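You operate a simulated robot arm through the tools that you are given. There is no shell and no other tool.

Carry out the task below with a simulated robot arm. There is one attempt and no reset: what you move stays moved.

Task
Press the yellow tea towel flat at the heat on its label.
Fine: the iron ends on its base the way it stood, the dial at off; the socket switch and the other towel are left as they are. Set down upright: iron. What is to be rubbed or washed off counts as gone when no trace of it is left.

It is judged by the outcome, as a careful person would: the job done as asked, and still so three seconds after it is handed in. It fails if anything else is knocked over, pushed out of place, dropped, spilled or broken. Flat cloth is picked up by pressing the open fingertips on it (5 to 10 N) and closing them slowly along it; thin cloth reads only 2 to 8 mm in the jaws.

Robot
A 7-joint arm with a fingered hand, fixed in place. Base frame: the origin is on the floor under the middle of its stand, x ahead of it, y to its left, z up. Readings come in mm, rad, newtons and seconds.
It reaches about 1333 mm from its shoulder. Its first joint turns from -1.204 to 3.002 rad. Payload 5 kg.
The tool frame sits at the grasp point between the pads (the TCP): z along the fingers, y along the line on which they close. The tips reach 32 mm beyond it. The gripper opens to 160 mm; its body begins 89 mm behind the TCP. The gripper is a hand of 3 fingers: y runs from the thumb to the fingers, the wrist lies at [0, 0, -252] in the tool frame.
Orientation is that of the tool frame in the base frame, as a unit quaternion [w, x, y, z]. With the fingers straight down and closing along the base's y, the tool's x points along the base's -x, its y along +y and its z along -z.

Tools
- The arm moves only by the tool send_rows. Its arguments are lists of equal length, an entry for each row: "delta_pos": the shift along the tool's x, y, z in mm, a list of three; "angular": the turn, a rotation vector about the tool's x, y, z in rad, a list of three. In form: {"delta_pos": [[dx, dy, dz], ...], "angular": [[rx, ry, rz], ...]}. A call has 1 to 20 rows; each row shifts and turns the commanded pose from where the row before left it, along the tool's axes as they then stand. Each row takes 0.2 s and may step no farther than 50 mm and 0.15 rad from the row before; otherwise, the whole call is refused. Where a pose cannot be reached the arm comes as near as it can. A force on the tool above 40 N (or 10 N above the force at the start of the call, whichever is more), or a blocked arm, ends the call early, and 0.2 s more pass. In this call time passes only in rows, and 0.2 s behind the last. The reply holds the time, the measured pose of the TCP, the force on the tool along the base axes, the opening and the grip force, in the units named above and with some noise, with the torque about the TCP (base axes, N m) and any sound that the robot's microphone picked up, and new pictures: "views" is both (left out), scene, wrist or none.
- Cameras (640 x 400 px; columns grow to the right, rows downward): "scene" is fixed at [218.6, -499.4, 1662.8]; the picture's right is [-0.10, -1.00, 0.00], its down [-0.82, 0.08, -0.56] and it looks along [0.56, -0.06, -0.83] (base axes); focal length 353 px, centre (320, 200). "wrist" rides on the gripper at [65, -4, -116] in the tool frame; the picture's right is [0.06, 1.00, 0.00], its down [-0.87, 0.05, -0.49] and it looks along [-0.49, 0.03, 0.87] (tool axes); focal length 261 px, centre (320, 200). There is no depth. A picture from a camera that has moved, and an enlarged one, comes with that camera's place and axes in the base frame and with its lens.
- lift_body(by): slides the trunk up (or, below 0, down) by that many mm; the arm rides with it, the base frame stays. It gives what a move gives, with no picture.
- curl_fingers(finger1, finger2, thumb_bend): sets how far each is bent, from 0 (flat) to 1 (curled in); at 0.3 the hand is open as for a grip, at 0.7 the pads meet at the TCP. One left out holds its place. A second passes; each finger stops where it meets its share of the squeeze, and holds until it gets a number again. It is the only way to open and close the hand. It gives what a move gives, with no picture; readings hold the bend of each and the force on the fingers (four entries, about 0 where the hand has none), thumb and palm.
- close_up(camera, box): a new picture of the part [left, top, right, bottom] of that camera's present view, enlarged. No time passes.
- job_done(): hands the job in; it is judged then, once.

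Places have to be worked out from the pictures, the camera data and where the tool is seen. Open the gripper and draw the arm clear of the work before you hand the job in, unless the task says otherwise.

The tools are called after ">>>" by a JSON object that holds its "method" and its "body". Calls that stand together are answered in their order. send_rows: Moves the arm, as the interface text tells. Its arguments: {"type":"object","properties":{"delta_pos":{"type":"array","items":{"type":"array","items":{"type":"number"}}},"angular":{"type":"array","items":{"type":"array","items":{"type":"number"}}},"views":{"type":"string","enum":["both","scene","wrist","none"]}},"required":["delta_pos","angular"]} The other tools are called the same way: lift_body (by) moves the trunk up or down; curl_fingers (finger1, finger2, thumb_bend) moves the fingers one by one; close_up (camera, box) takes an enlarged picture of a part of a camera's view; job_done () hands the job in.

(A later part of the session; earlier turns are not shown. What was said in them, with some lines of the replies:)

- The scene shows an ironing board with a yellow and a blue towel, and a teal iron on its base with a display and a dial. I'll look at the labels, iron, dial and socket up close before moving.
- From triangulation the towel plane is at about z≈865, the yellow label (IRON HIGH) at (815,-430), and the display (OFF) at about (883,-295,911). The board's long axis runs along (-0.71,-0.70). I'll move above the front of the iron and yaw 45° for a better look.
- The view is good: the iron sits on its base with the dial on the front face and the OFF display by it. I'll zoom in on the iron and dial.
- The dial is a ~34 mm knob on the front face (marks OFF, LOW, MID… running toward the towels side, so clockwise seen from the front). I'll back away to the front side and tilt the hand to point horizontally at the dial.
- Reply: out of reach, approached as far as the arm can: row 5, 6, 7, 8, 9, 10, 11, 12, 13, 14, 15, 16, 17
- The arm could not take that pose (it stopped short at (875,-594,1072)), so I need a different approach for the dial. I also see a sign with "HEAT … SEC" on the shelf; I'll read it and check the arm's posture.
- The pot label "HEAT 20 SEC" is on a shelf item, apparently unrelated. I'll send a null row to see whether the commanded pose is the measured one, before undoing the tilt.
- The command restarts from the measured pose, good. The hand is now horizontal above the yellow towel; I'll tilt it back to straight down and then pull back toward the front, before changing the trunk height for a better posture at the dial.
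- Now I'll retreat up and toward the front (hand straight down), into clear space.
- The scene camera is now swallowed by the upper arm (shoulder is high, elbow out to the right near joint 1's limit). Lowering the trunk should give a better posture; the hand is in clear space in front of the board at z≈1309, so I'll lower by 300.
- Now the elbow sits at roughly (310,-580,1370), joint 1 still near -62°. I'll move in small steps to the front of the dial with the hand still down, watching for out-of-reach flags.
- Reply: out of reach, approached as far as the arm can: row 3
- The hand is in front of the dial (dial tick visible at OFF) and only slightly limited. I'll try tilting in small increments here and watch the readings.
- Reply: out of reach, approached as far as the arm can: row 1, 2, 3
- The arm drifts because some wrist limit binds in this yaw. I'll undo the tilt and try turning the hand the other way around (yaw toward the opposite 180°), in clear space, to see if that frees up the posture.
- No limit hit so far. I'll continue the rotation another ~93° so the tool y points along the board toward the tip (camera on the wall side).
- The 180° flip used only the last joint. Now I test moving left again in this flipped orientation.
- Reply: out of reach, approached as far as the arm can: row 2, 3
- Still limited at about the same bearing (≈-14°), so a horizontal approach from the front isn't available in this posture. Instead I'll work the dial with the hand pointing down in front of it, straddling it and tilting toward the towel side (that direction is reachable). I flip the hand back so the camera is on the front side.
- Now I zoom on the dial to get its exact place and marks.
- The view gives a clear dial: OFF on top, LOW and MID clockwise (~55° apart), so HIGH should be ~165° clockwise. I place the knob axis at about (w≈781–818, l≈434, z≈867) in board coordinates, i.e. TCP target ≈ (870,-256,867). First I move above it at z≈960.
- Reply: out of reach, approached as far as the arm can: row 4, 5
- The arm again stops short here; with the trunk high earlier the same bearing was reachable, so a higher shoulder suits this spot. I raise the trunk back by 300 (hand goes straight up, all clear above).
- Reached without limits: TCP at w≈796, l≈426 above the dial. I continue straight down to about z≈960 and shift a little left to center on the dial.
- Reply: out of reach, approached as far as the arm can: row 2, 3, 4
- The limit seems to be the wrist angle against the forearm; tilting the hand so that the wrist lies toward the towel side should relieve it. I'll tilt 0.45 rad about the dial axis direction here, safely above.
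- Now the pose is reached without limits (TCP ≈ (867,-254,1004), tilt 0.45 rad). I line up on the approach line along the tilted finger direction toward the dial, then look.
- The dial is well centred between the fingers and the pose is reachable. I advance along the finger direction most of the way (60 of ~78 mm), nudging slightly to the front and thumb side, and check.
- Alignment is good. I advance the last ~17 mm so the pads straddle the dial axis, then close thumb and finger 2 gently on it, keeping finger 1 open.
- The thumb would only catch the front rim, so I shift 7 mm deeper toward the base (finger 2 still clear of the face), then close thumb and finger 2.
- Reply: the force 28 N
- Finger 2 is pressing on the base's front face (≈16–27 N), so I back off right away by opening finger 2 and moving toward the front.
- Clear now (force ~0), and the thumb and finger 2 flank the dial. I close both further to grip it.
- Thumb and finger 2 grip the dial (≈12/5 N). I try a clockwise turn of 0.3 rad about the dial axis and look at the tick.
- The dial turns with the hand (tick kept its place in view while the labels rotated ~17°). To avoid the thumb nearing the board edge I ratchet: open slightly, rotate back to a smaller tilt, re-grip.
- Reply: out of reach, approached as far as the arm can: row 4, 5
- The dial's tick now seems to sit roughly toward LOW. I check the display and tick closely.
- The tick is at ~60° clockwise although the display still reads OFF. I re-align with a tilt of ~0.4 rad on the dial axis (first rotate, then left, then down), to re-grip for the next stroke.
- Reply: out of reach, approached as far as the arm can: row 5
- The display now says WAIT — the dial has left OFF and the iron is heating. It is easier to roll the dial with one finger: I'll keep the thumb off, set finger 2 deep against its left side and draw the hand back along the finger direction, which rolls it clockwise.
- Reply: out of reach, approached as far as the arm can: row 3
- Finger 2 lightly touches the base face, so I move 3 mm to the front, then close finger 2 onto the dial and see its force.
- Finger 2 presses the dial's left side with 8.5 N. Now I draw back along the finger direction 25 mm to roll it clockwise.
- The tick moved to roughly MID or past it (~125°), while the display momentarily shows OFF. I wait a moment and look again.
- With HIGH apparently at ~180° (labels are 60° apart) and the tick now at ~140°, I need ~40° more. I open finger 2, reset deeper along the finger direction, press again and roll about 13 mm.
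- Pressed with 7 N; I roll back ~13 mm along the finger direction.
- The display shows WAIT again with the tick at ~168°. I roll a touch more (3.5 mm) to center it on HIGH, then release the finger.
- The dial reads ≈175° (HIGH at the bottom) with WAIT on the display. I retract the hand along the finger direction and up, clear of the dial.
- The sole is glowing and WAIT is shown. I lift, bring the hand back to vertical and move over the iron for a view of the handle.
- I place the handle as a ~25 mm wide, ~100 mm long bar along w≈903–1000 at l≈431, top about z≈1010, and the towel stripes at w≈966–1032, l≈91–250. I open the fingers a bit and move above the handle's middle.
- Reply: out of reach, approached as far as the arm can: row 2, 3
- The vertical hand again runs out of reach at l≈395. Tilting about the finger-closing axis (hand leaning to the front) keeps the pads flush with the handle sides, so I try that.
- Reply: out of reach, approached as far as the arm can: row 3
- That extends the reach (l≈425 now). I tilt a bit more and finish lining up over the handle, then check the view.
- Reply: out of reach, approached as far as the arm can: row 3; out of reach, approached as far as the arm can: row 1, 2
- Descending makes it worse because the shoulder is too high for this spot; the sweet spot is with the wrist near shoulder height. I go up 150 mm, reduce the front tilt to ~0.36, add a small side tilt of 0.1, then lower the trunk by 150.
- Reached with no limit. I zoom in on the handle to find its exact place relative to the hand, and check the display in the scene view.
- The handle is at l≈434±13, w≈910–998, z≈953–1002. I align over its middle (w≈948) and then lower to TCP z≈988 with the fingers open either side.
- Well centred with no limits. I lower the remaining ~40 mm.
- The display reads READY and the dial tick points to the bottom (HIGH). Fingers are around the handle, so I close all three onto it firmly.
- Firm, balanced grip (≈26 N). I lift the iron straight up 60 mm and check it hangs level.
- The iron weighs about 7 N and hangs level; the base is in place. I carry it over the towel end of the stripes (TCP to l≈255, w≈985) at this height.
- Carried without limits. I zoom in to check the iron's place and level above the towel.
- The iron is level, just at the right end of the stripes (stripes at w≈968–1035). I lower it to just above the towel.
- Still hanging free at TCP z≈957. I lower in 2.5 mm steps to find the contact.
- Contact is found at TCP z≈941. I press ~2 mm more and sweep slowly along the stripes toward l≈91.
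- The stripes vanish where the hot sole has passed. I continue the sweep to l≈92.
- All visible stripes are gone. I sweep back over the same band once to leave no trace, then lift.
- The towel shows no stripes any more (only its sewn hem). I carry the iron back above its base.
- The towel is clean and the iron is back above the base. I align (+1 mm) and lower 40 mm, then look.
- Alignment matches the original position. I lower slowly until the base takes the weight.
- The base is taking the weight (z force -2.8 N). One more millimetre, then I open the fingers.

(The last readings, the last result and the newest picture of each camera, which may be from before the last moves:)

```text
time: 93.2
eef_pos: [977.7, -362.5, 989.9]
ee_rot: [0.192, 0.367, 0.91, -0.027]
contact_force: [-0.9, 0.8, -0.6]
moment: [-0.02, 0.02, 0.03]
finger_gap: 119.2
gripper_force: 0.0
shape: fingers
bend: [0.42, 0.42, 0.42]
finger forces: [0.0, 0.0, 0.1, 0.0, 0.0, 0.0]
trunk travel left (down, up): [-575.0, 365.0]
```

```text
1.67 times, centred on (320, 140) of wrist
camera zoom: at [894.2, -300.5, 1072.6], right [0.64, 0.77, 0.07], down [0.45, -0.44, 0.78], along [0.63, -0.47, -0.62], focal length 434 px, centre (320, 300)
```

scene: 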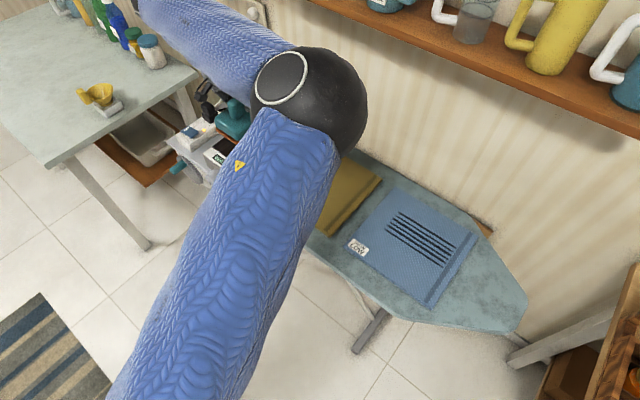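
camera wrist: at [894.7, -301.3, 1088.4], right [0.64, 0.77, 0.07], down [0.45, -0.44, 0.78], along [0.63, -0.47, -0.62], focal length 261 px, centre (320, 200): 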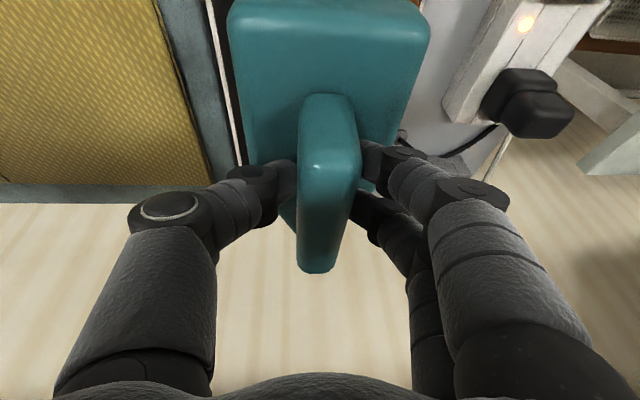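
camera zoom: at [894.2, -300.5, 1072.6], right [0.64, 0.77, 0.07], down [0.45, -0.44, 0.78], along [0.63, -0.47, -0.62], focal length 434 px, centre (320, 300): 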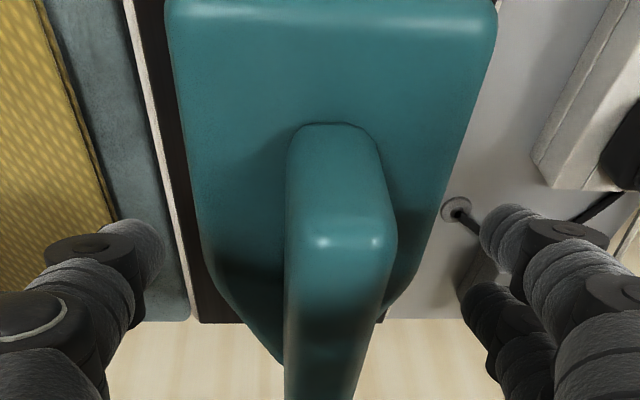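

READY is shown again, so the iron is docked, within ~3 mm of where it stood. I lift clear of the handle, back toward the front, and re-orient to the dial-turning tilt.

>>> {"method": "send_rows", "body": {"delta_pos": [[-5.5, 1.4, -13.9], [-9.2, 2.3, -23.1], [-9.2, 2.3, -23.1], [-9.2, 2.3, -23.1], [-9.2, 2.3, -23.1]], "angular": [[0, 0, 0], [0, 0, 0], [0, 0, 0], [0, 0, 0], [0, 0, 0]], "views": "wrist"}}

>>> {"method": "send_rows", "body": {"delta_pos": [[28.8, -5, -11.4], [28.8, -5, -11.4], [28.8, -5, -11.4], [28.8, -5, -11.4], [28.8, -5, -11.4], [0, 0, 0], [0, 0, 0], [0, 0, 0], [0, 0, 0], [0, 0, 0], [0, 0, 0]], "angular": [[0, 0, 0], [0, 0, 0], [0, 0, 0], [0, 0, 0], [0, 0, 0], [0, 0.12, 0], [0, 0.12, 0], [0, 0.12, 0], [-0.133, 0, 0], [-0.133, 0, 0], [-0.133, 0, 0]], "views": "both"}}

```text
time: 94.3
eef_pos: [976.9, -362.9, 1104.3]
ee_rot: [0.192, 0.366, 0.91, -0.027]
contact_force: [0.4, -0.2, 0.1]
moment: [0.01, 0.0, 0.0]
finger_gap: 119.8
gripper_force: 0.0
shape: fingers
bend: [0.42, 0.42, 0.42]
finger forces: [0.0, 0.1, 0.0, 0.0, 0.0, 0.0]
trunk travel left (down, up): [-575.0, 365.0]
camera wrist: at [893.4, -300.7, 1187.7], right [0.64, 0.77, 0.07], down [0.45, -0.44, 0.78], along [0.63, -0.47, -0.62], focal length 261 px, centre (320, 200)
```

wrist: 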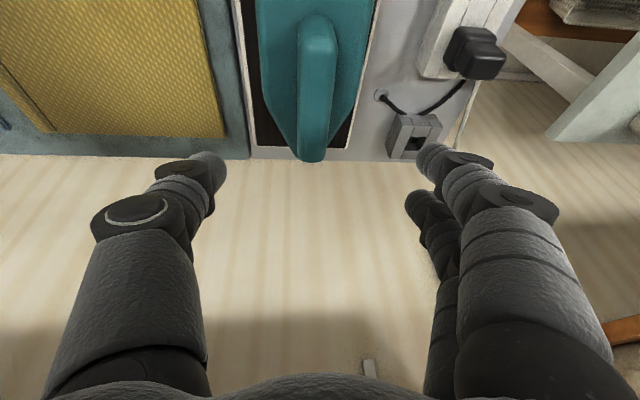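

```text
time: 96.8
eef_pos: [847.7, -277.0, 1103.4]
ee_rot: [0.098, 0.353, 0.903, 0.225]
contact_force: [0.6, -0.2, -0.3]
moment: [0.03, -0.01, 0.02]
finger_gap: 119.6
gripper_force: 0.0
shape: fingers
bend: [0.42, 0.42, 0.42]
finger forces: [0.1, 0.0, 0.1, 0.0, 0.1, 0.1]
trunk travel left (down, up): [-575.0, 365.0]
camera wrist: at [758.4, -273.3, 1202.4], right [0.55, 0.69, 0.47], down [0.5, -0.72, 0.48], along [0.67, -0.02, -0.74], focal length 261 px, centre (320, 200)
```

scene: 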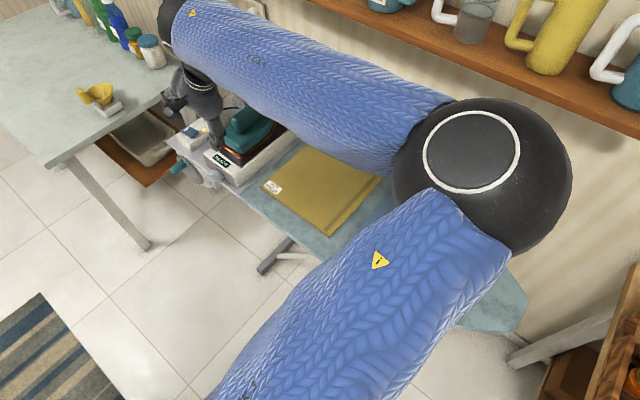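
wrist: 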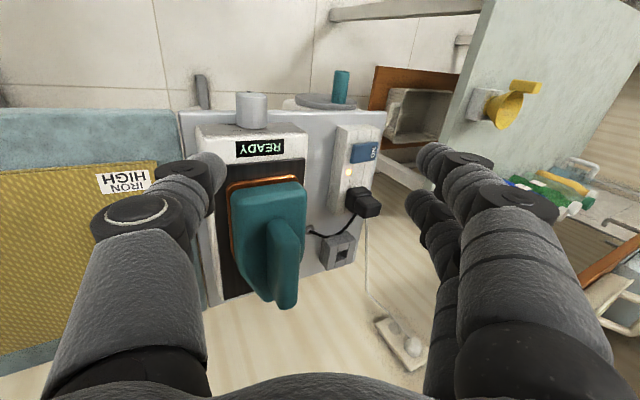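

The towel is flat and clean, and the iron stands on its base with READY. Now to turn the dial back: I set the fingers at half-open and go to the approach line in front of the dial.

>>> {"method": "curl_fingers", "body": {"finger1": 0.48, "finger2": 0.48, "thumb_bend": 0.5}}

>>> {"method": "send_rows", "body": {"delta_pos": [[0.3, -21.4, 27.3], [0.3, -21.4, 27.3], [0.3, -21.4, 27.3], [0.3, -21.4, 27.3]], "angular": [[0, 0, 0.036], [0, 0, 0], [0, 0, 0], [0, 0, 0]], "views": "wrist"}}

>>> {"method": "close_up", "body": {"camera": "wrist", "box": [200, 60, 440, 260]}}

```text
time: 97.8
eef_pos: [847.2, -275.8, 1101.9]
ee_rot: [0.097, 0.353, 0.903, 0.222]
contact_force: [0.1, -0.2, -0.7]
moment: [0.02, 0.05, 0.02]
finger_gap: 92.0
gripper_force: 0.2
shape: fingers
bend: [0.48, 0.48, 0.5]
finger forces: [0.0, 0.0, 0.0, 0.1, 0.1, 0.1]
trunk travel left (down, up): [-575.0, 365.0]
```

```text
time: 98.8
eef_pos: [830.6, -293.9, 964.5]
ee_rot: [0.095, 0.369, 0.897, 0.224]
contact_force: [0.2, 0.0, -0.5]
moment: [0.01, 0.02, 0.01]
finger_gap: 91.7
gripper_force: 0.1
shape: fingers
bend: [0.48, 0.48, 0.5]
finger forces: [0.0, 0.0, 0.0, 0.0, 0.1, 0.0]
trunk travel left (down, up): [-575.0, 365.0]
camera wrist: at [744.1, -288.2, 1065.1], right [0.58, 0.67, 0.47], down [0.49, -0.74, 0.46], along [0.66, -0.04, -0.75], focal length 261 px, centre (320, 200)
```

wrist: 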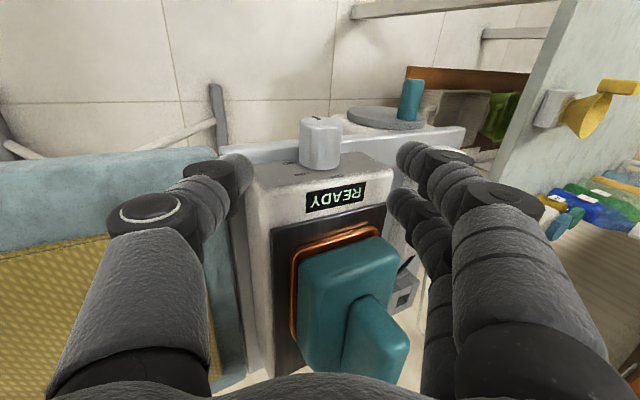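

```text
2.00 times, centred on (320, 160) of wrist
camera zoom: at [744.1, -288.2, 1065.1], right [0.58, 0.67, 0.47], down [0.49, -0.74, 0.46], along [0.66, -0.04, -0.75], focal length 521 px, centre (320, 280)
```

zoom: 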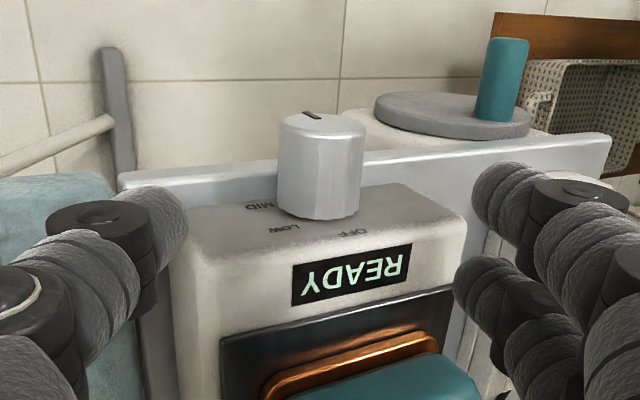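

Aligned (dial axis ≈109 mm ahead along the fingers, tick at the bottom). I advance toward the dial, 2 mm more to the front.

>>> {"method": "send_rows", "body": {"delta_pos": [[1, 0.5, 23], [1, 0.5, 23], [0, 0.5, 23], [0, 0.5, 23]], "angular": [[0, 0, 0], [0, 0, 0], [0, 0, 0], [0, 0, 0]], "views": "none"}}

>>> {"method": "send_rows", "body": {"delta_pos": [[0, 0, 10], [0, 0, 10]], "angular": [[0, 0, 0], [0, 0, 0]], "views": "wrist"}}

>>> {"method": "close_up", "body": {"camera": "wrist", "box": [200, 100, 440, 300]}}

```text
time: 99.8
eef_pos: [861.2, -261.2, 884.5]
ee_rot: [0.094, 0.37, 0.897, 0.223]
contact_force: [0.5, -0.4, -0.4]
moment: [0.0, 0.04, 0.02]
finger_gap: 92.0
gripper_force: 0.0
shape: fingers
bend: [0.48, 0.48, 0.5]
finger forces: [0.0, 0.1, 0.0, 0.0, 0.0, 0.0]
trunk travel left (down, up): [-575.0, 365.0]
```

```text
time: 100.3
eef_pos: [868.2, -253.6, 867.5]
ee_rot: [0.095, 0.37, 0.897, 0.223]
contact_force: [-1.1, 0.5, 0.4]
moment: [0.01, 0.0, 0.03]
finger_gap: 91.9
gripper_force: 0.1
shape: fingers
bend: [0.48, 0.48, 0.5]
finger forces: [0.0, 0.0, 0.1, 0.0, 0.0, 0.0]
trunk travel left (down, up): [-575.0, 365.0]
camera wrist: at [781.0, -247.9, 967.8], right [0.58, 0.67, 0.47], down [0.49, -0.74, 0.46], along [0.66, -0.04, -0.75], focal length 261 px, centre (320, 200)
```

wrist: 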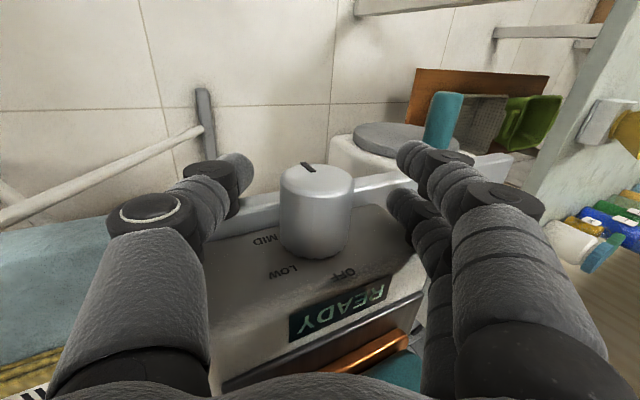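

```text
2.00 times, centred on (320, 200) of wrist
camera zoom: at [781.0, -247.9, 967.8], right [0.58, 0.67, 0.47], down [0.49, -0.74, 0.46], along [0.66, -0.04, -0.75], focal length 521 px, centre (320, 200)
```

zoom: 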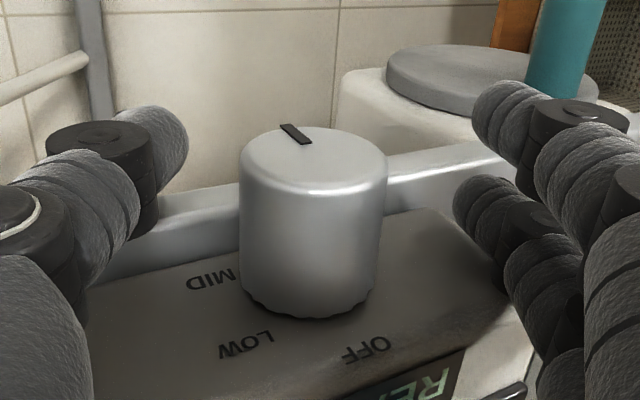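

Reachable with no limits here. I go 6 mm deeper and 3 mm inward so the thumb lands squarely on the dial, then close only the thumb.

>>> {"method": "send_rows", "body": {"delta_pos": [[-3, 0, 3], [0, 0, 3]], "angular": [[0, 0, 0], [0, 0, 0]], "views": "none"}}

>>> {"method": "curl_fingers", "body": {"finger1": 0.48, "finger2": 0.48, "thumb_bend": 0.72}}

>>> {"method": "close_up", "body": {"camera": "wrist", "box": [200, 100, 440, 300]}}

```text
time: 101.0
eef_pos: [871.0, -253.4, 862.4]
ee_rot: [0.094, 0.369, 0.897, 0.224]
contact_force: [-0.1, -0.9, -0.5]
moment: [0.02, -0.02, 0.02]
finger_gap: 91.7
gripper_force: 0.2
shape: fingers
bend: [0.48, 0.48, 0.5]
finger forces: [0.1, 0.3, 0.0, 0.0, 0.1, 0.0]
trunk travel left (down, up): [-575.0, 365.0]
```

```text
time: 102.0
eef_pos: [871.3, -254.4, 861.1]
ee_rot: [0.092, 0.37, 0.897, 0.223]
contact_force: [-9.1, -4.0, -13.1]
moment: [0.01, 0.03, 0.0]
finger_gap: 60.9
gripper_force: 8.7
shape: fingers
bend: [0.48, 0.48, 0.68]
finger forces: [0.0, 1.0, 0.0, 0.0, 15.3, 0.1]
trunk travel left (down, up): [-575.0, 365.0]
```

```text
2.00 times, centred on (320, 200) of wrist
camera zoom: at [784.4, -248.6, 961.9], right [0.58, 0.67, 0.47], down [0.49, -0.74, 0.46], along [0.66, -0.04, -0.75], focal length 521 px, centre (320, 200)
```

zoom: 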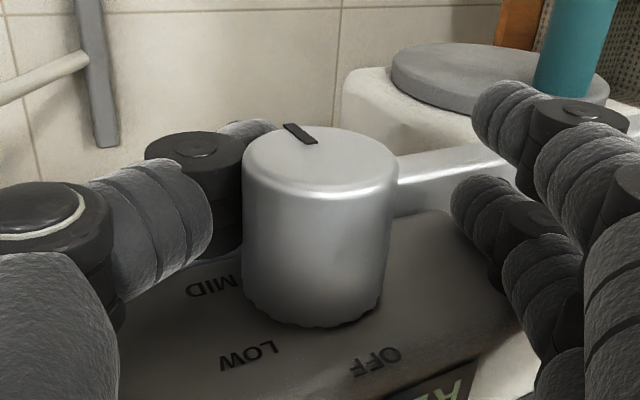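

The thumb presses the dial's lower right (15 N). I draw back 25 mm along the finger direction to roll it counter-clockwise.

>>> {"method": "send_rows", "body": {"delta_pos": [[0, 0, -5], [0, 0, -5], [0, 0, -5], [0, 0, -5], [0, 0, -5]], "angular": [[0, 0, 0], [0, 0, 0], [0, 0, 0], [0, 0, 0], [0, 0, 0]], "views": "wrist"}}

>>> {"method": "close_up", "body": {"camera": "wrist", "box": [200, 100, 440, 300]}}

```text
time: 103.2
eef_pos: [862.2, -263.7, 884.5]
ee_rot: [0.093, 0.369, 0.897, 0.224]
contact_force: [-16.9, -8.0, -9.8]
moment: [-0.2, 0.49, -0.03]
finger_gap: 68.6
gripper_force: 9.7
shape: fingers
bend: [0.48, 0.48, 0.66]
finger forces: [0.1, 0.0, 0.0, 0.0, 19.6, 0.1]
trunk travel left (down, up): [-575.0, 365.0]
camera wrist: at [776.1, -257.6, 985.2], right [0.58, 0.67, 0.47], down [0.49, -0.74, 0.46], along [0.66, -0.04, -0.75], focal length 261 px, centre (320, 200)
```

wrist: 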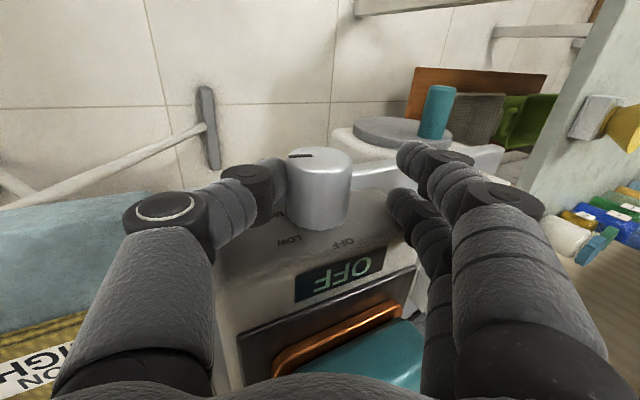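

```text
2.00 times, centred on (320, 200) of wrist
camera zoom: at [776.1, -257.6, 985.2], right [0.58, 0.67, 0.47], down [0.49, -0.74, 0.46], along [0.66, -0.04, -0.75], focal length 521 px, centre (320, 200)
```

zoom: 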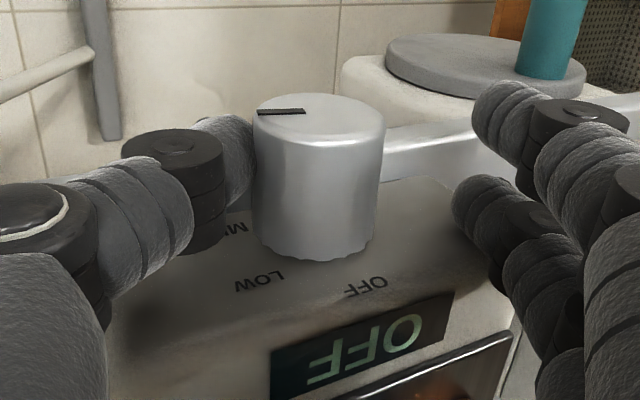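

The tick went back to ~113°. I reset the thumb (open, 25 mm forward), press again and repeat the stroke.

>>> {"method": "curl_fingers", "body": {"finger1": 0.48, "finger2": 0.48, "thumb_bend": 0.52}}

>>> {"method": "send_rows", "body": {"delta_pos": [[0, 0, 8], [0, 0, 8], [0, 0, 7]], "angular": [[0, 0, 0], [0, 0, 0], [0, 0, 0]], "views": "none"}}

>>> {"method": "curl_fingers", "body": {"finger1": 0.48, "finger2": 0.48, "thumb_bend": 0.7}}

>>> {"method": "close_up", "body": {"camera": "wrist", "box": [200, 100, 440, 300]}}

```text
time: 104.2
eef_pos: [863.2, -262.7, 884.3]
ee_rot: [0.093, 0.37, 0.897, 0.225]
contact_force: [-0.2, 0.5, -0.6]
moment: [0.0, 0.02, -0.04]
finger_gap: 87.2
gripper_force: 0.0
shape: fingers
bend: [0.48, 0.48, 0.52]
finger forces: [0.1, 0.0, 0.0, 0.0, 0.0, 0.0]
trunk travel left (down, up): [-575.0, 365.0]
```

```text
time: 105.0
eef_pos: [870.2, -254.3, 864.3]
ee_rot: [0.094, 0.369, 0.897, 0.225]
contact_force: [-1.3, 1.1, 0.9]
moment: [-0.02, -0.09, 0.08]
finger_gap: 87.0
gripper_force: 1.4
shape: fingers
bend: [0.48, 0.48, 0.52]
finger forces: [0.0, 1.6, 0.0, 0.1, 0.0, 0.0]
trunk travel left (down, up): [-575.0, 365.0]
```

```text
time: 106.0
eef_pos: [870.6, -255.2, 862.6]
ee_rot: [0.093, 0.37, 0.897, 0.223]
contact_force: [-8.5, -2.3, -10.0]
moment: [0.0, 0.0, 0.11]
finger_gap: 62.3
gripper_force: 7.2
shape: fingers
bend: [0.48, 0.48, 0.67]
finger forces: [0.1, 2.3, 0.0, 0.0, 11.8, 0.1]
trunk travel left (down, up): [-575.0, 365.0]
```

```text
2.00 times, centred on (320, 200) of wrist
camera zoom: at [784.2, -249.3, 963.8], right [0.58, 0.67, 0.47], down [0.49, -0.74, 0.46], along [0.66, -0.04, -0.75], focal length 521 px, centre (320, 200)
```

zoom: 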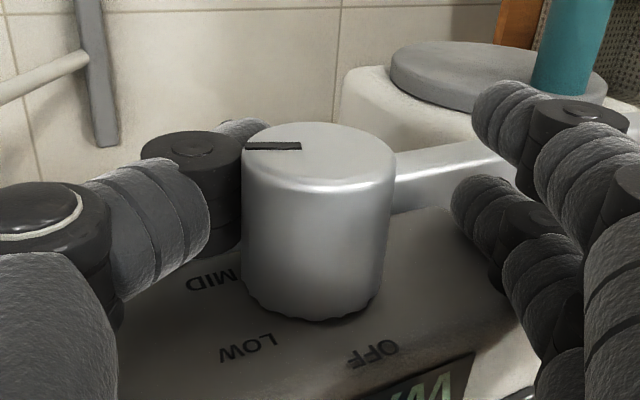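

Pressed again (12 N); display shows WAIT at MID. I roll back another 25 mm.

>>> {"method": "send_rows", "body": {"delta_pos": [[0.5, 0, -5], [0.5, 0, -5], [0, 0, -5], [0, 0, -5], [0, 0, -5]], "angular": [[0, 0, 0], [0, 0, 0], [0, 0, 0], [0, 0, 0], [0, 0, 0]], "views": "none"}}

>>> {"method": "curl_fingers", "body": {"finger1": 0.48, "finger2": 0.48, "thumb_bend": 0.52}}

>>> {"method": "close_up", "body": {"camera": "wrist", "box": [200, 100, 440, 300]}}

```text
time: 107.2
eef_pos: [861.2, -264.7, 886.0]
ee_rot: [0.094, 0.37, 0.897, 0.224]
contact_force: [-6.5, -12.0, -6.2]
moment: [-0.38, 0.2, 0.02]
finger_gap: 68.4
gripper_force: 7.6
shape: fingers
bend: [0.48, 0.48, 0.66]
finger forces: [0.0, 0.0, 0.0, 0.1, 15.0, 0.1]
trunk travel left (down, up): [-575.0, 365.0]
```

```text
time: 108.2
eef_pos: [861.3, -261.3, 885.1]
ee_rot: [0.094, 0.369, 0.897, 0.224]
contact_force: [0.1, -0.1, 0.0]
moment: [0.0, 0.0, 0.02]
finger_gap: 87.2
gripper_force: 0.1
shape: fingers
bend: [0.48, 0.48, 0.52]
finger forces: [0.0, 0.1, 0.0, 0.0, 0.0, 0.0]
trunk travel left (down, up): [-575.0, 365.0]
```

```text
2.00 times, centred on (320, 200) of wrist
camera zoom: at [774.7, -256.2, 986.2], right [0.58, 0.67, 0.47], down [0.49, -0.74, 0.46], along [0.66, -0.04, -0.75], focal length 521 px, centre (320, 200)
```

zoom: 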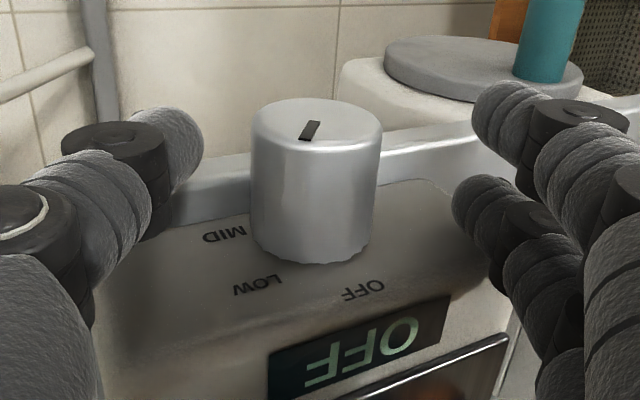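

The tick is at ~44°, needing ~45–50° more to the OFF mark. One more stroke of about 18 mm.

>>> {"method": "send_rows", "body": {"delta_pos": [[0, 0, 8], [0, 0, 8], [0, 0, 6]], "angular": [[0, 0, 0], [0, 0, 0], [0, 0, 0]], "views": "none"}}

>>> {"method": "curl_fingers", "body": {"finger1": 0.48, "finger2": 0.48, "thumb_bend": 0.7}}

>>> {"method": "send_rows", "body": {"delta_pos": [[0, 0, -4.5], [0, 0, -4.5], [0, 0, -4.5], [0, 0, -4.5]], "angular": [[0, 0, 0], [0, 0, 0], [0, 0, 0], [0, 0, 0]], "views": "none"}}

>>> {"method": "close_up", "body": {"camera": "wrist", "box": [200, 100, 440, 300]}}

```text
time: 109.0
eef_pos: [868.9, -254.3, 866.4]
ee_rot: [0.095, 0.369, 0.897, 0.224]
contact_force: [0.3, 0.6, 0.4]
moment: [-0.04, 0.01, 0.02]
finger_gap: 87.1
gripper_force: 0.0
shape: fingers
bend: [0.48, 0.48, 0.52]
finger forces: [0.1, 0.1, 0.1, 0.0, 0.1, 0.0]
trunk travel left (down, up): [-575.0, 365.0]
```

```text
time: 110.0
eef_pos: [869.8, -257.1, 866.1]
ee_rot: [0.092, 0.369, 0.897, 0.224]
contact_force: [-7.5, -4.0, -10.7]
moment: [-0.02, 0.05, -0.02]
finger_gap: 63.7
gripper_force: 6.4
shape: fingers
bend: [0.48, 0.48, 0.67]
finger forces: [0.1, 0.3, 0.0, 0.0, 12.5, 0.0]
trunk travel left (down, up): [-575.0, 365.0]
```

```text
time: 111.0
eef_pos: [863.3, -259.9, 879.8]
ee_rot: [0.093, 0.37, 0.897, 0.224]
contact_force: [-3.7, -6.0, -16.9]
moment: [-0.04, 0.03, -0.02]
finger_gap: 68.8
gripper_force: 6.5
shape: fingers
bend: [0.48, 0.48, 0.65]
finger forces: [0.0, 0.0, 0.1, 0.0, 14.1, 0.0]
trunk travel left (down, up): [-575.0, 365.0]
```

```text
2.00 times, centred on (320, 200) of wrist
camera zoom: at [776.8, -254.9, 981.3], right [0.58, 0.67, 0.47], down [0.49, -0.74, 0.46], along [0.66, -0.04, -0.75], focal length 521 px, centre (320, 200)
```

zoom: 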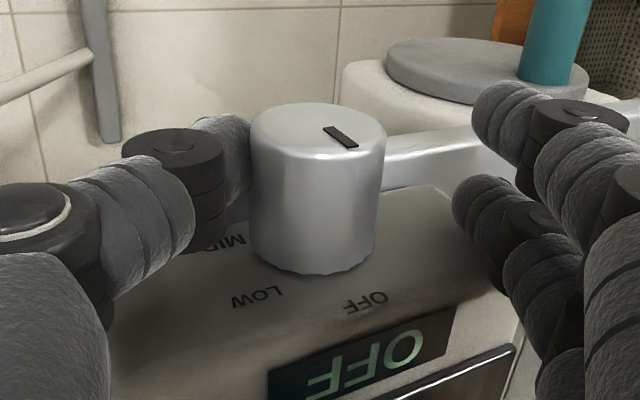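

The tick is back at the OFF mark (≈0°) and the display reads OFF. I release the thumb and back away along the finger direction.

>>> {"method": "curl_fingers", "body": {"finger1": 0.45, "finger2": 0.45, "thumb_bend": 0.48}}

>>> {"method": "send_rows", "body": {"delta_pos": [[0, 0, -15], [0, 0, -30], [0, 0, -35], [0, 0, -35], [0, 0, -35]], "angular": [[0, 0, 0], [0, 0, 0], [0, 0, 0], [0, 0, 0], [0, 0, 0]], "views": "wrist"}}

>>> {"method": "close_up", "body": {"camera": "wrist", "box": [220, 80, 420, 240]}}

```text
time: 112.0
eef_pos: [863.7, -260.9, 881.7]
ee_rot: [0.094, 0.37, 0.897, 0.223]
contact_force: [-0.7, 0.8, -0.1]
moment: [0.01, 0.03, 0.01]
finger_gap: 101.1
gripper_force: 0.0
shape: fingers
bend: [0.45, 0.45, 0.48]
finger forces: [0.0, 0.0, 0.0, 0.0, 0.0, 0.0]
trunk travel left (down, up): [-575.0, 365.0]
```

```text
time: 113.2
eef_pos: [812.5, -310.8, 1015.5]
ee_rot: [0.094, 0.369, 0.897, 0.224]
contact_force: [-0.2, 0.1, -0.3]
moment: [0.0, -0.02, 0.02]
finger_gap: 101.0
gripper_force: 0.0
shape: fingers
bend: [0.45, 0.45, 0.48]
finger forces: [0.0, 0.1, 0.0, 0.0, 0.0, 0.0]
trunk travel left (down, up): [-575.0, 365.0]
camera wrist: at [725.0, -304.2, 1116.4], right [0.57, 0.67, 0.47], down [0.49, -0.74, 0.46], along [0.66, -0.04, -0.75], focal length 261 px, centre (320, 200)
```

wrist: 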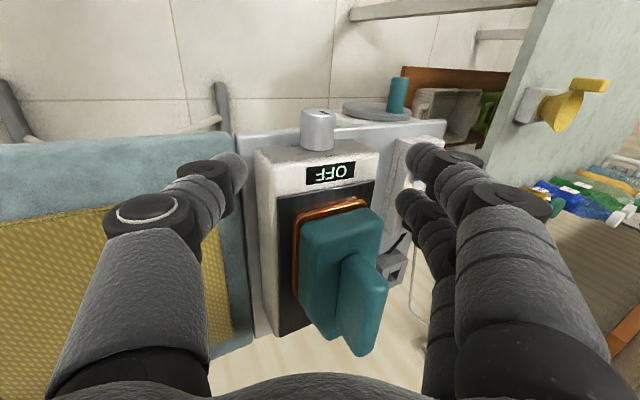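

```text
2.50 times, centred on (320, 160) of wrist
camera zoom: at [725.0, -304.2, 1116.4], right [0.57, 0.67, 0.47], down [0.49, -0.74, 0.46], along [0.66, -0.04, -0.75], focal length 652 px, centre (320, 300)
```

zoom: 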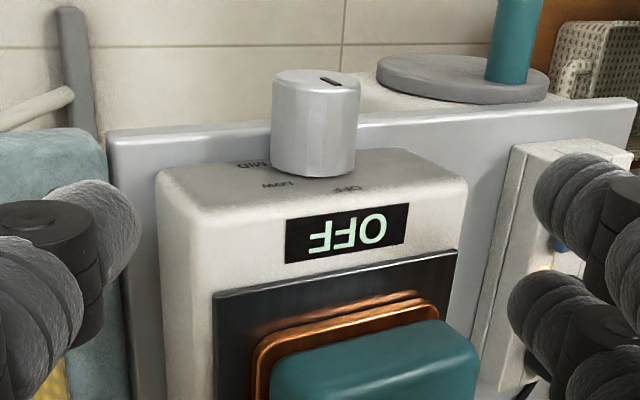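

Dial and display are at OFF, and the iron sits on its base. I now raise the hand, straighten it and retreat to the front, to inspect the result.

>>> {"method": "send_rows", "body": {"delta_pos": [[0, 18, -33], [0, 18, -33], [0, 18, -33], [10, 0, 0], [20, 0, 0], [20, 0, 0], [20, 0, 0]], "angular": [[0, 0, 0], [0, 0, 0], [0, 0, 0], [0.12, 0, 0], [0.12, 0, 0], [0.12, 0, 0], [0.12, 0, 0]], "views": "both"}}

>>> {"method": "curl_fingers", "body": {"finger1": 0.3, "finger2": 0.3, "thumb_bend": 0.3}}

>>> {"method": "close_up", "body": {"camera": "wrist", "box": [80, 60, 480, 310]}}

```text
time: 114.8
eef_pos: [765.9, -260.7, 1127.7]
ee_rot: [0.002, 0.382, 0.924, 0.004]
contact_force: [0.1, 0.3, -1.3]
moment: [0.02, 0.05, 0.02]
finger_gap: 101.5
gripper_force: 0.1
shape: fingers
bend: [0.45, 0.45, 0.48]
finger forces: [0.0, 0.0, 0.0, 0.0, 0.0, 0.0]
trunk travel left (down, up): [-575.0, 365.0]
camera wrist: at [716.5, -216.8, 1243.4], right [0.66, 0.75, 0.01], down [0.65, -0.58, 0.49], along [0.38, -0.32, -0.87], focal length 261 px, centre (320, 200)
```

scene: 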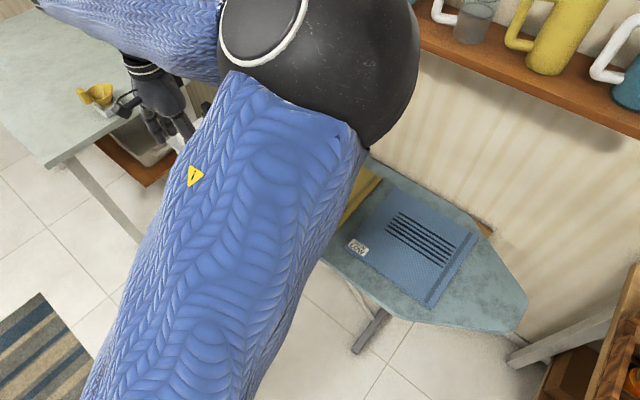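
wrist: 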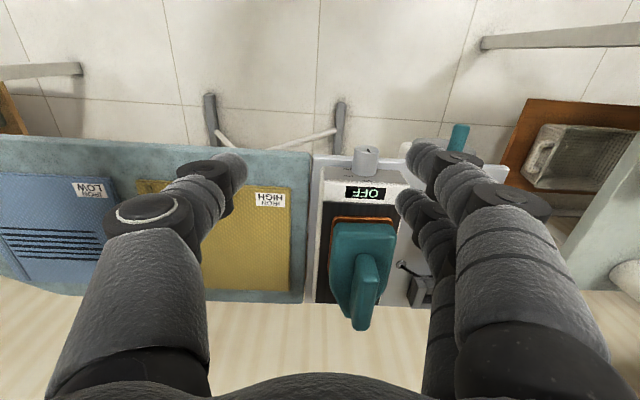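

```text
time: 115.8
eef_pos: [764.9, -259.5, 1127.6]
ee_rot: [0.003, 0.382, 0.924, 0.004]
contact_force: [-0.1, 0.3, 0.2]
moment: [-0.02, -0.03, -0.02]
finger_gap: 167.3
gripper_force: 0.0
shape: fingers
bend: [0.3, 0.3, 0.3]
finger forces: [0.0, 0.0, 0.1, 0.1, 0.0, 0.0]
trunk travel left (down, up): [-575.0, 365.0]
```

```text
1.60 times, centred on (280, 185) of wrist
camera zoom: at [715.4, -216.8, 1244.1], right [0.66, 0.75, 0.01], down [0.65, -0.58, 0.49], along [0.38, -0.32, -0.87], focal length 417 px, centre (384, 224)
```

zoom: 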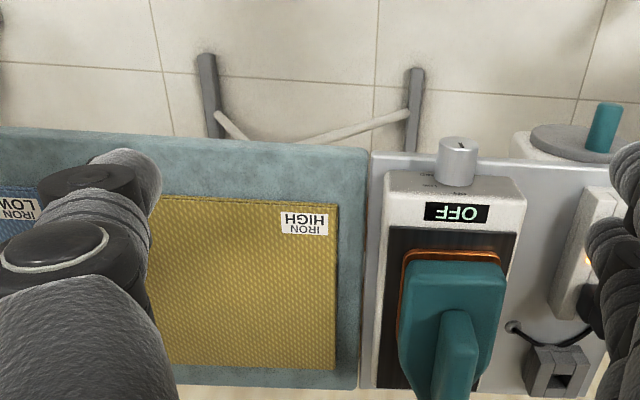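

All good here: iron docked, dial and display OFF. I move sideways in front of the yellow towel to inspect it for any remaining trace.

>>> {"method": "send_rows", "body": {"delta_pos": [[0, -32, 0], [0, -32, 0], [0, -32, 0], [0, -32, 0], [0, -32, 0], [0, -32, 0]], "angular": [[0, 0, 0], [0, 0, 0], [0, 0, 0], [0, 0, 0], [0, 0, 0], [0, 0, 0]], "views": "both"}}

>>> {"method": "close_up", "body": {"camera": "wrist", "box": [200, 120, 440, 320]}}

```text
time: 117.2
eef_pos: [628.3, -396.7, 1126.6]
ee_rot: [0.003, 0.382, 0.924, 0.004]
contact_force: [-0.3, 0.0, 0.6]
moment: [0.01, 0.0, 0.02]
finger_gap: 167.9
gripper_force: 0.0
shape: fingers
bend: [0.3, 0.3, 0.3]
finger forces: [0.0, 0.0, 0.0, 0.1, 0.0, 0.1]
trunk travel left (down, up): [-575.0, 365.0]
camera wrist: at [579.0, -353.5, 1242.2], right [0.66, 0.75, 0.01], down [0.65, -0.58, 0.49], along [0.38, -0.32, -0.87], focal length 261 px, centre (320, 200)
```

scene: 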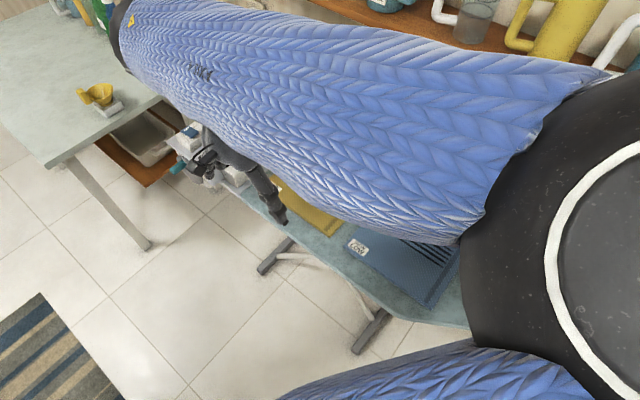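
wrist: 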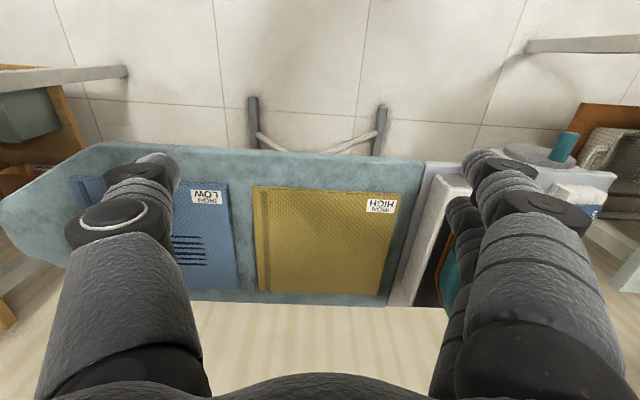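

```text
2.00 times, centred on (320, 220) of wrist
camera zoom: at [579.0, -353.5, 1242.2], right [0.66, 0.75, 0.01], down [0.65, -0.58, 0.49], along [0.38, -0.32, -0.87], focal length 521 px, centre (320, 160)
```

zoom: 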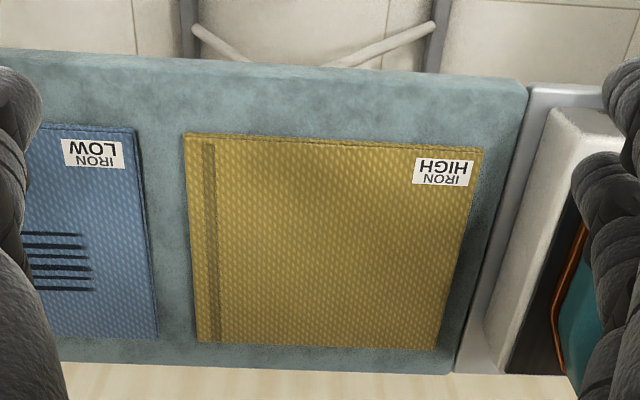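

The yellow towel appears clean; I zoom closer on the former stripe area and check that nothing was displaced.

>>> {"method": "close_up", "body": {"camera": "wrist", "box": [240, 180, 340, 300]}}

>>> {"method": "close_up", "body": {"camera": "wrist", "box": [310, 180, 410, 300]}}

>>> {"method": "close_up", "body": {"camera": "scene", "box": [150, 100, 300, 220]}}

```text
3.33 times, centred on (290, 240) of wrist
camera zoom: at [579.0, -353.5, 1242.2], right [0.66, 0.75, 0.01], down [0.65, -0.58, 0.49], along [0.38, -0.32, -0.87], focal length 869 px, centre (420, 67)
```

zoom: 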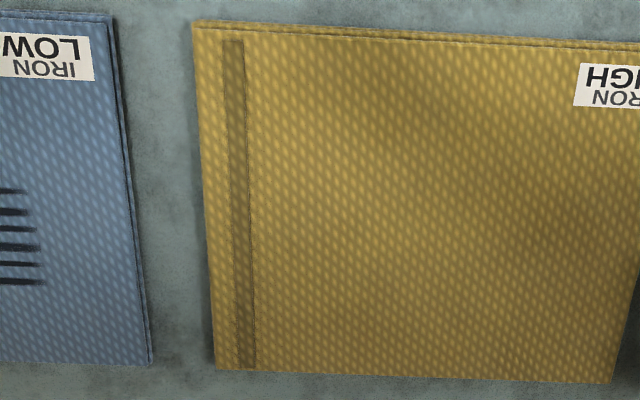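

```text
3.33 times, centred on (360, 240) of wrist
camera zoom: at [579.0, -353.5, 1242.2], right [0.66, 0.75, 0.01], down [0.65, -0.58, 0.49], along [0.38, -0.32, -0.87], focal length 869 px, centre (187, 67)
```

zoom: 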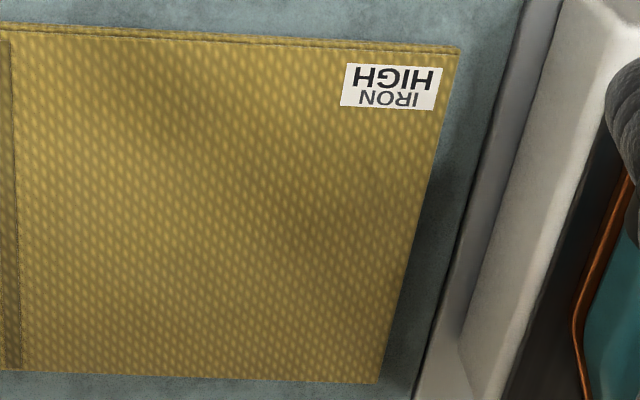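

```text
3.33 times, centred on (225, 160) of scene
camera zoom: at [218.6, -499.4, 1662.8], right [-0.1, -1.0, 0.0], down [-0.82, 0.08, -0.56], along [0.56, -0.06, -0.83], focal length 1175 px, centre (637, 333)
```

zoom: 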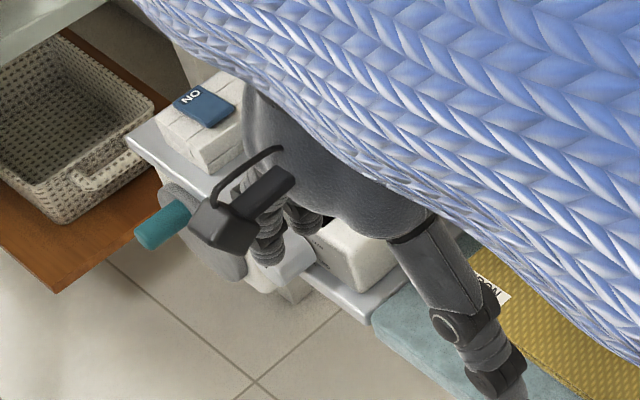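

No trace of the stripes is left, the blue towel and socket switch are untouched, the iron is on its base and the dial at OFF. I draw the open hand a bit further up and back.

>>> {"method": "send_rows", "body": {"delta_pos": [[8, 0, -25], [8, 0, -25], [8, 0, -25], [8, 0, -25]], "angular": [[0, 0, 0], [0, 0, 0], [0, 0, 0], [0, 0, 0]], "views": "wrist"}}

>>> {"method": "close_up", "body": {"camera": "wrist", "box": [320, 120, 640, 320]}}

```text
time: 118.2
eef_pos: [604.3, -374.5, 1225.3]
ee_rot: [0.004, 0.381, 0.925, 0.003]
contact_force: [-0.3, 0.2, -0.1]
moment: [-0.05, 0.01, 0.0]
finger_gap: 167.7
gripper_force: 0.0
shape: fingers
bend: [0.3, 0.3, 0.3]
finger forces: [0.0, 0.0, 0.0, 0.0, 0.0, 0.1]
trunk travel left (down, up): [-575.0, 365.0]
camera wrist: at [555.1, -331.9, 1340.7], right [0.66, 0.75, 0.01], down [0.65, -0.58, 0.5], along [0.38, -0.32, -0.87], focal length 261 px, centre (320, 200)
```

wrist: 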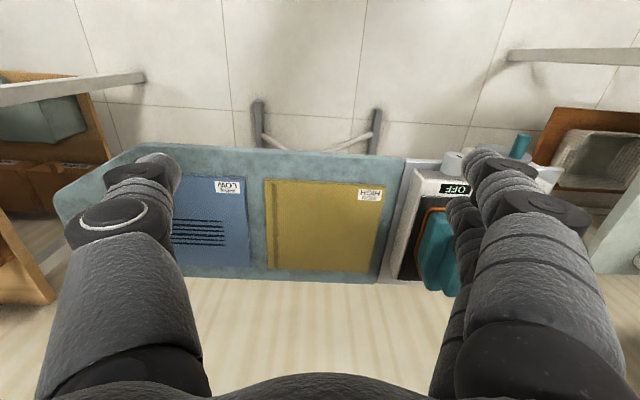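

```text
2.00 times, centred on (480, 220) of wrist
camera zoom: at [555.1, -331.9, 1340.7], right [0.66, 0.75, 0.01], down [0.65, -0.58, 0.5], along [0.38, -0.32, -0.87], focal length 521 px, centre (0, 160)
```

zoom: 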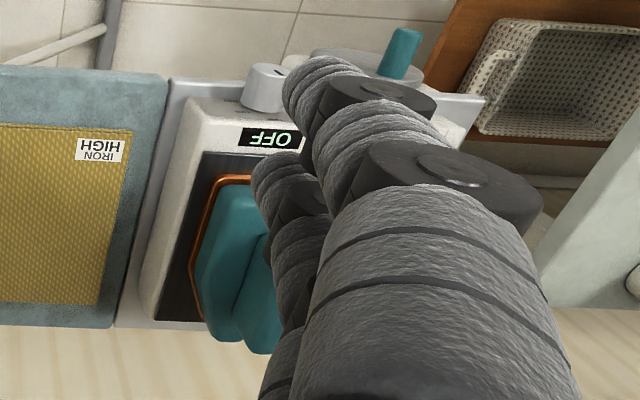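

The hand is open and clear of the work. The yellow towel is flat with no stripes left, the iron is on its base, and the dial and display are at OFF. The socket switch is still ON and the blue towel is unchanged, so I hand the job in.

>>> {"method": "job_done", "body": {}}

```text
The job is handed in.
```

The yellow tea towel is pressed flat at HIGH, the setting on its label. Close-ups afterwards showed no trace of the stripes.

- **Iron:** it is upright on its base, within about 3 mm of where it stood. The display read READY when I set it down, before I turned the dial back.
- **Dial:** it is back at OFF and the display reads OFF. The sole was still glowing from leftover heat when I finished.
- **Left alone:** the socket switch is still on, and the blue towel was not touched.
- **Contact with the base:** while turning the dial, the fingers pressed briefly on the front of the base (up to about 27 N). I saw no sign that it moved.

The hand is open and clear of the board.
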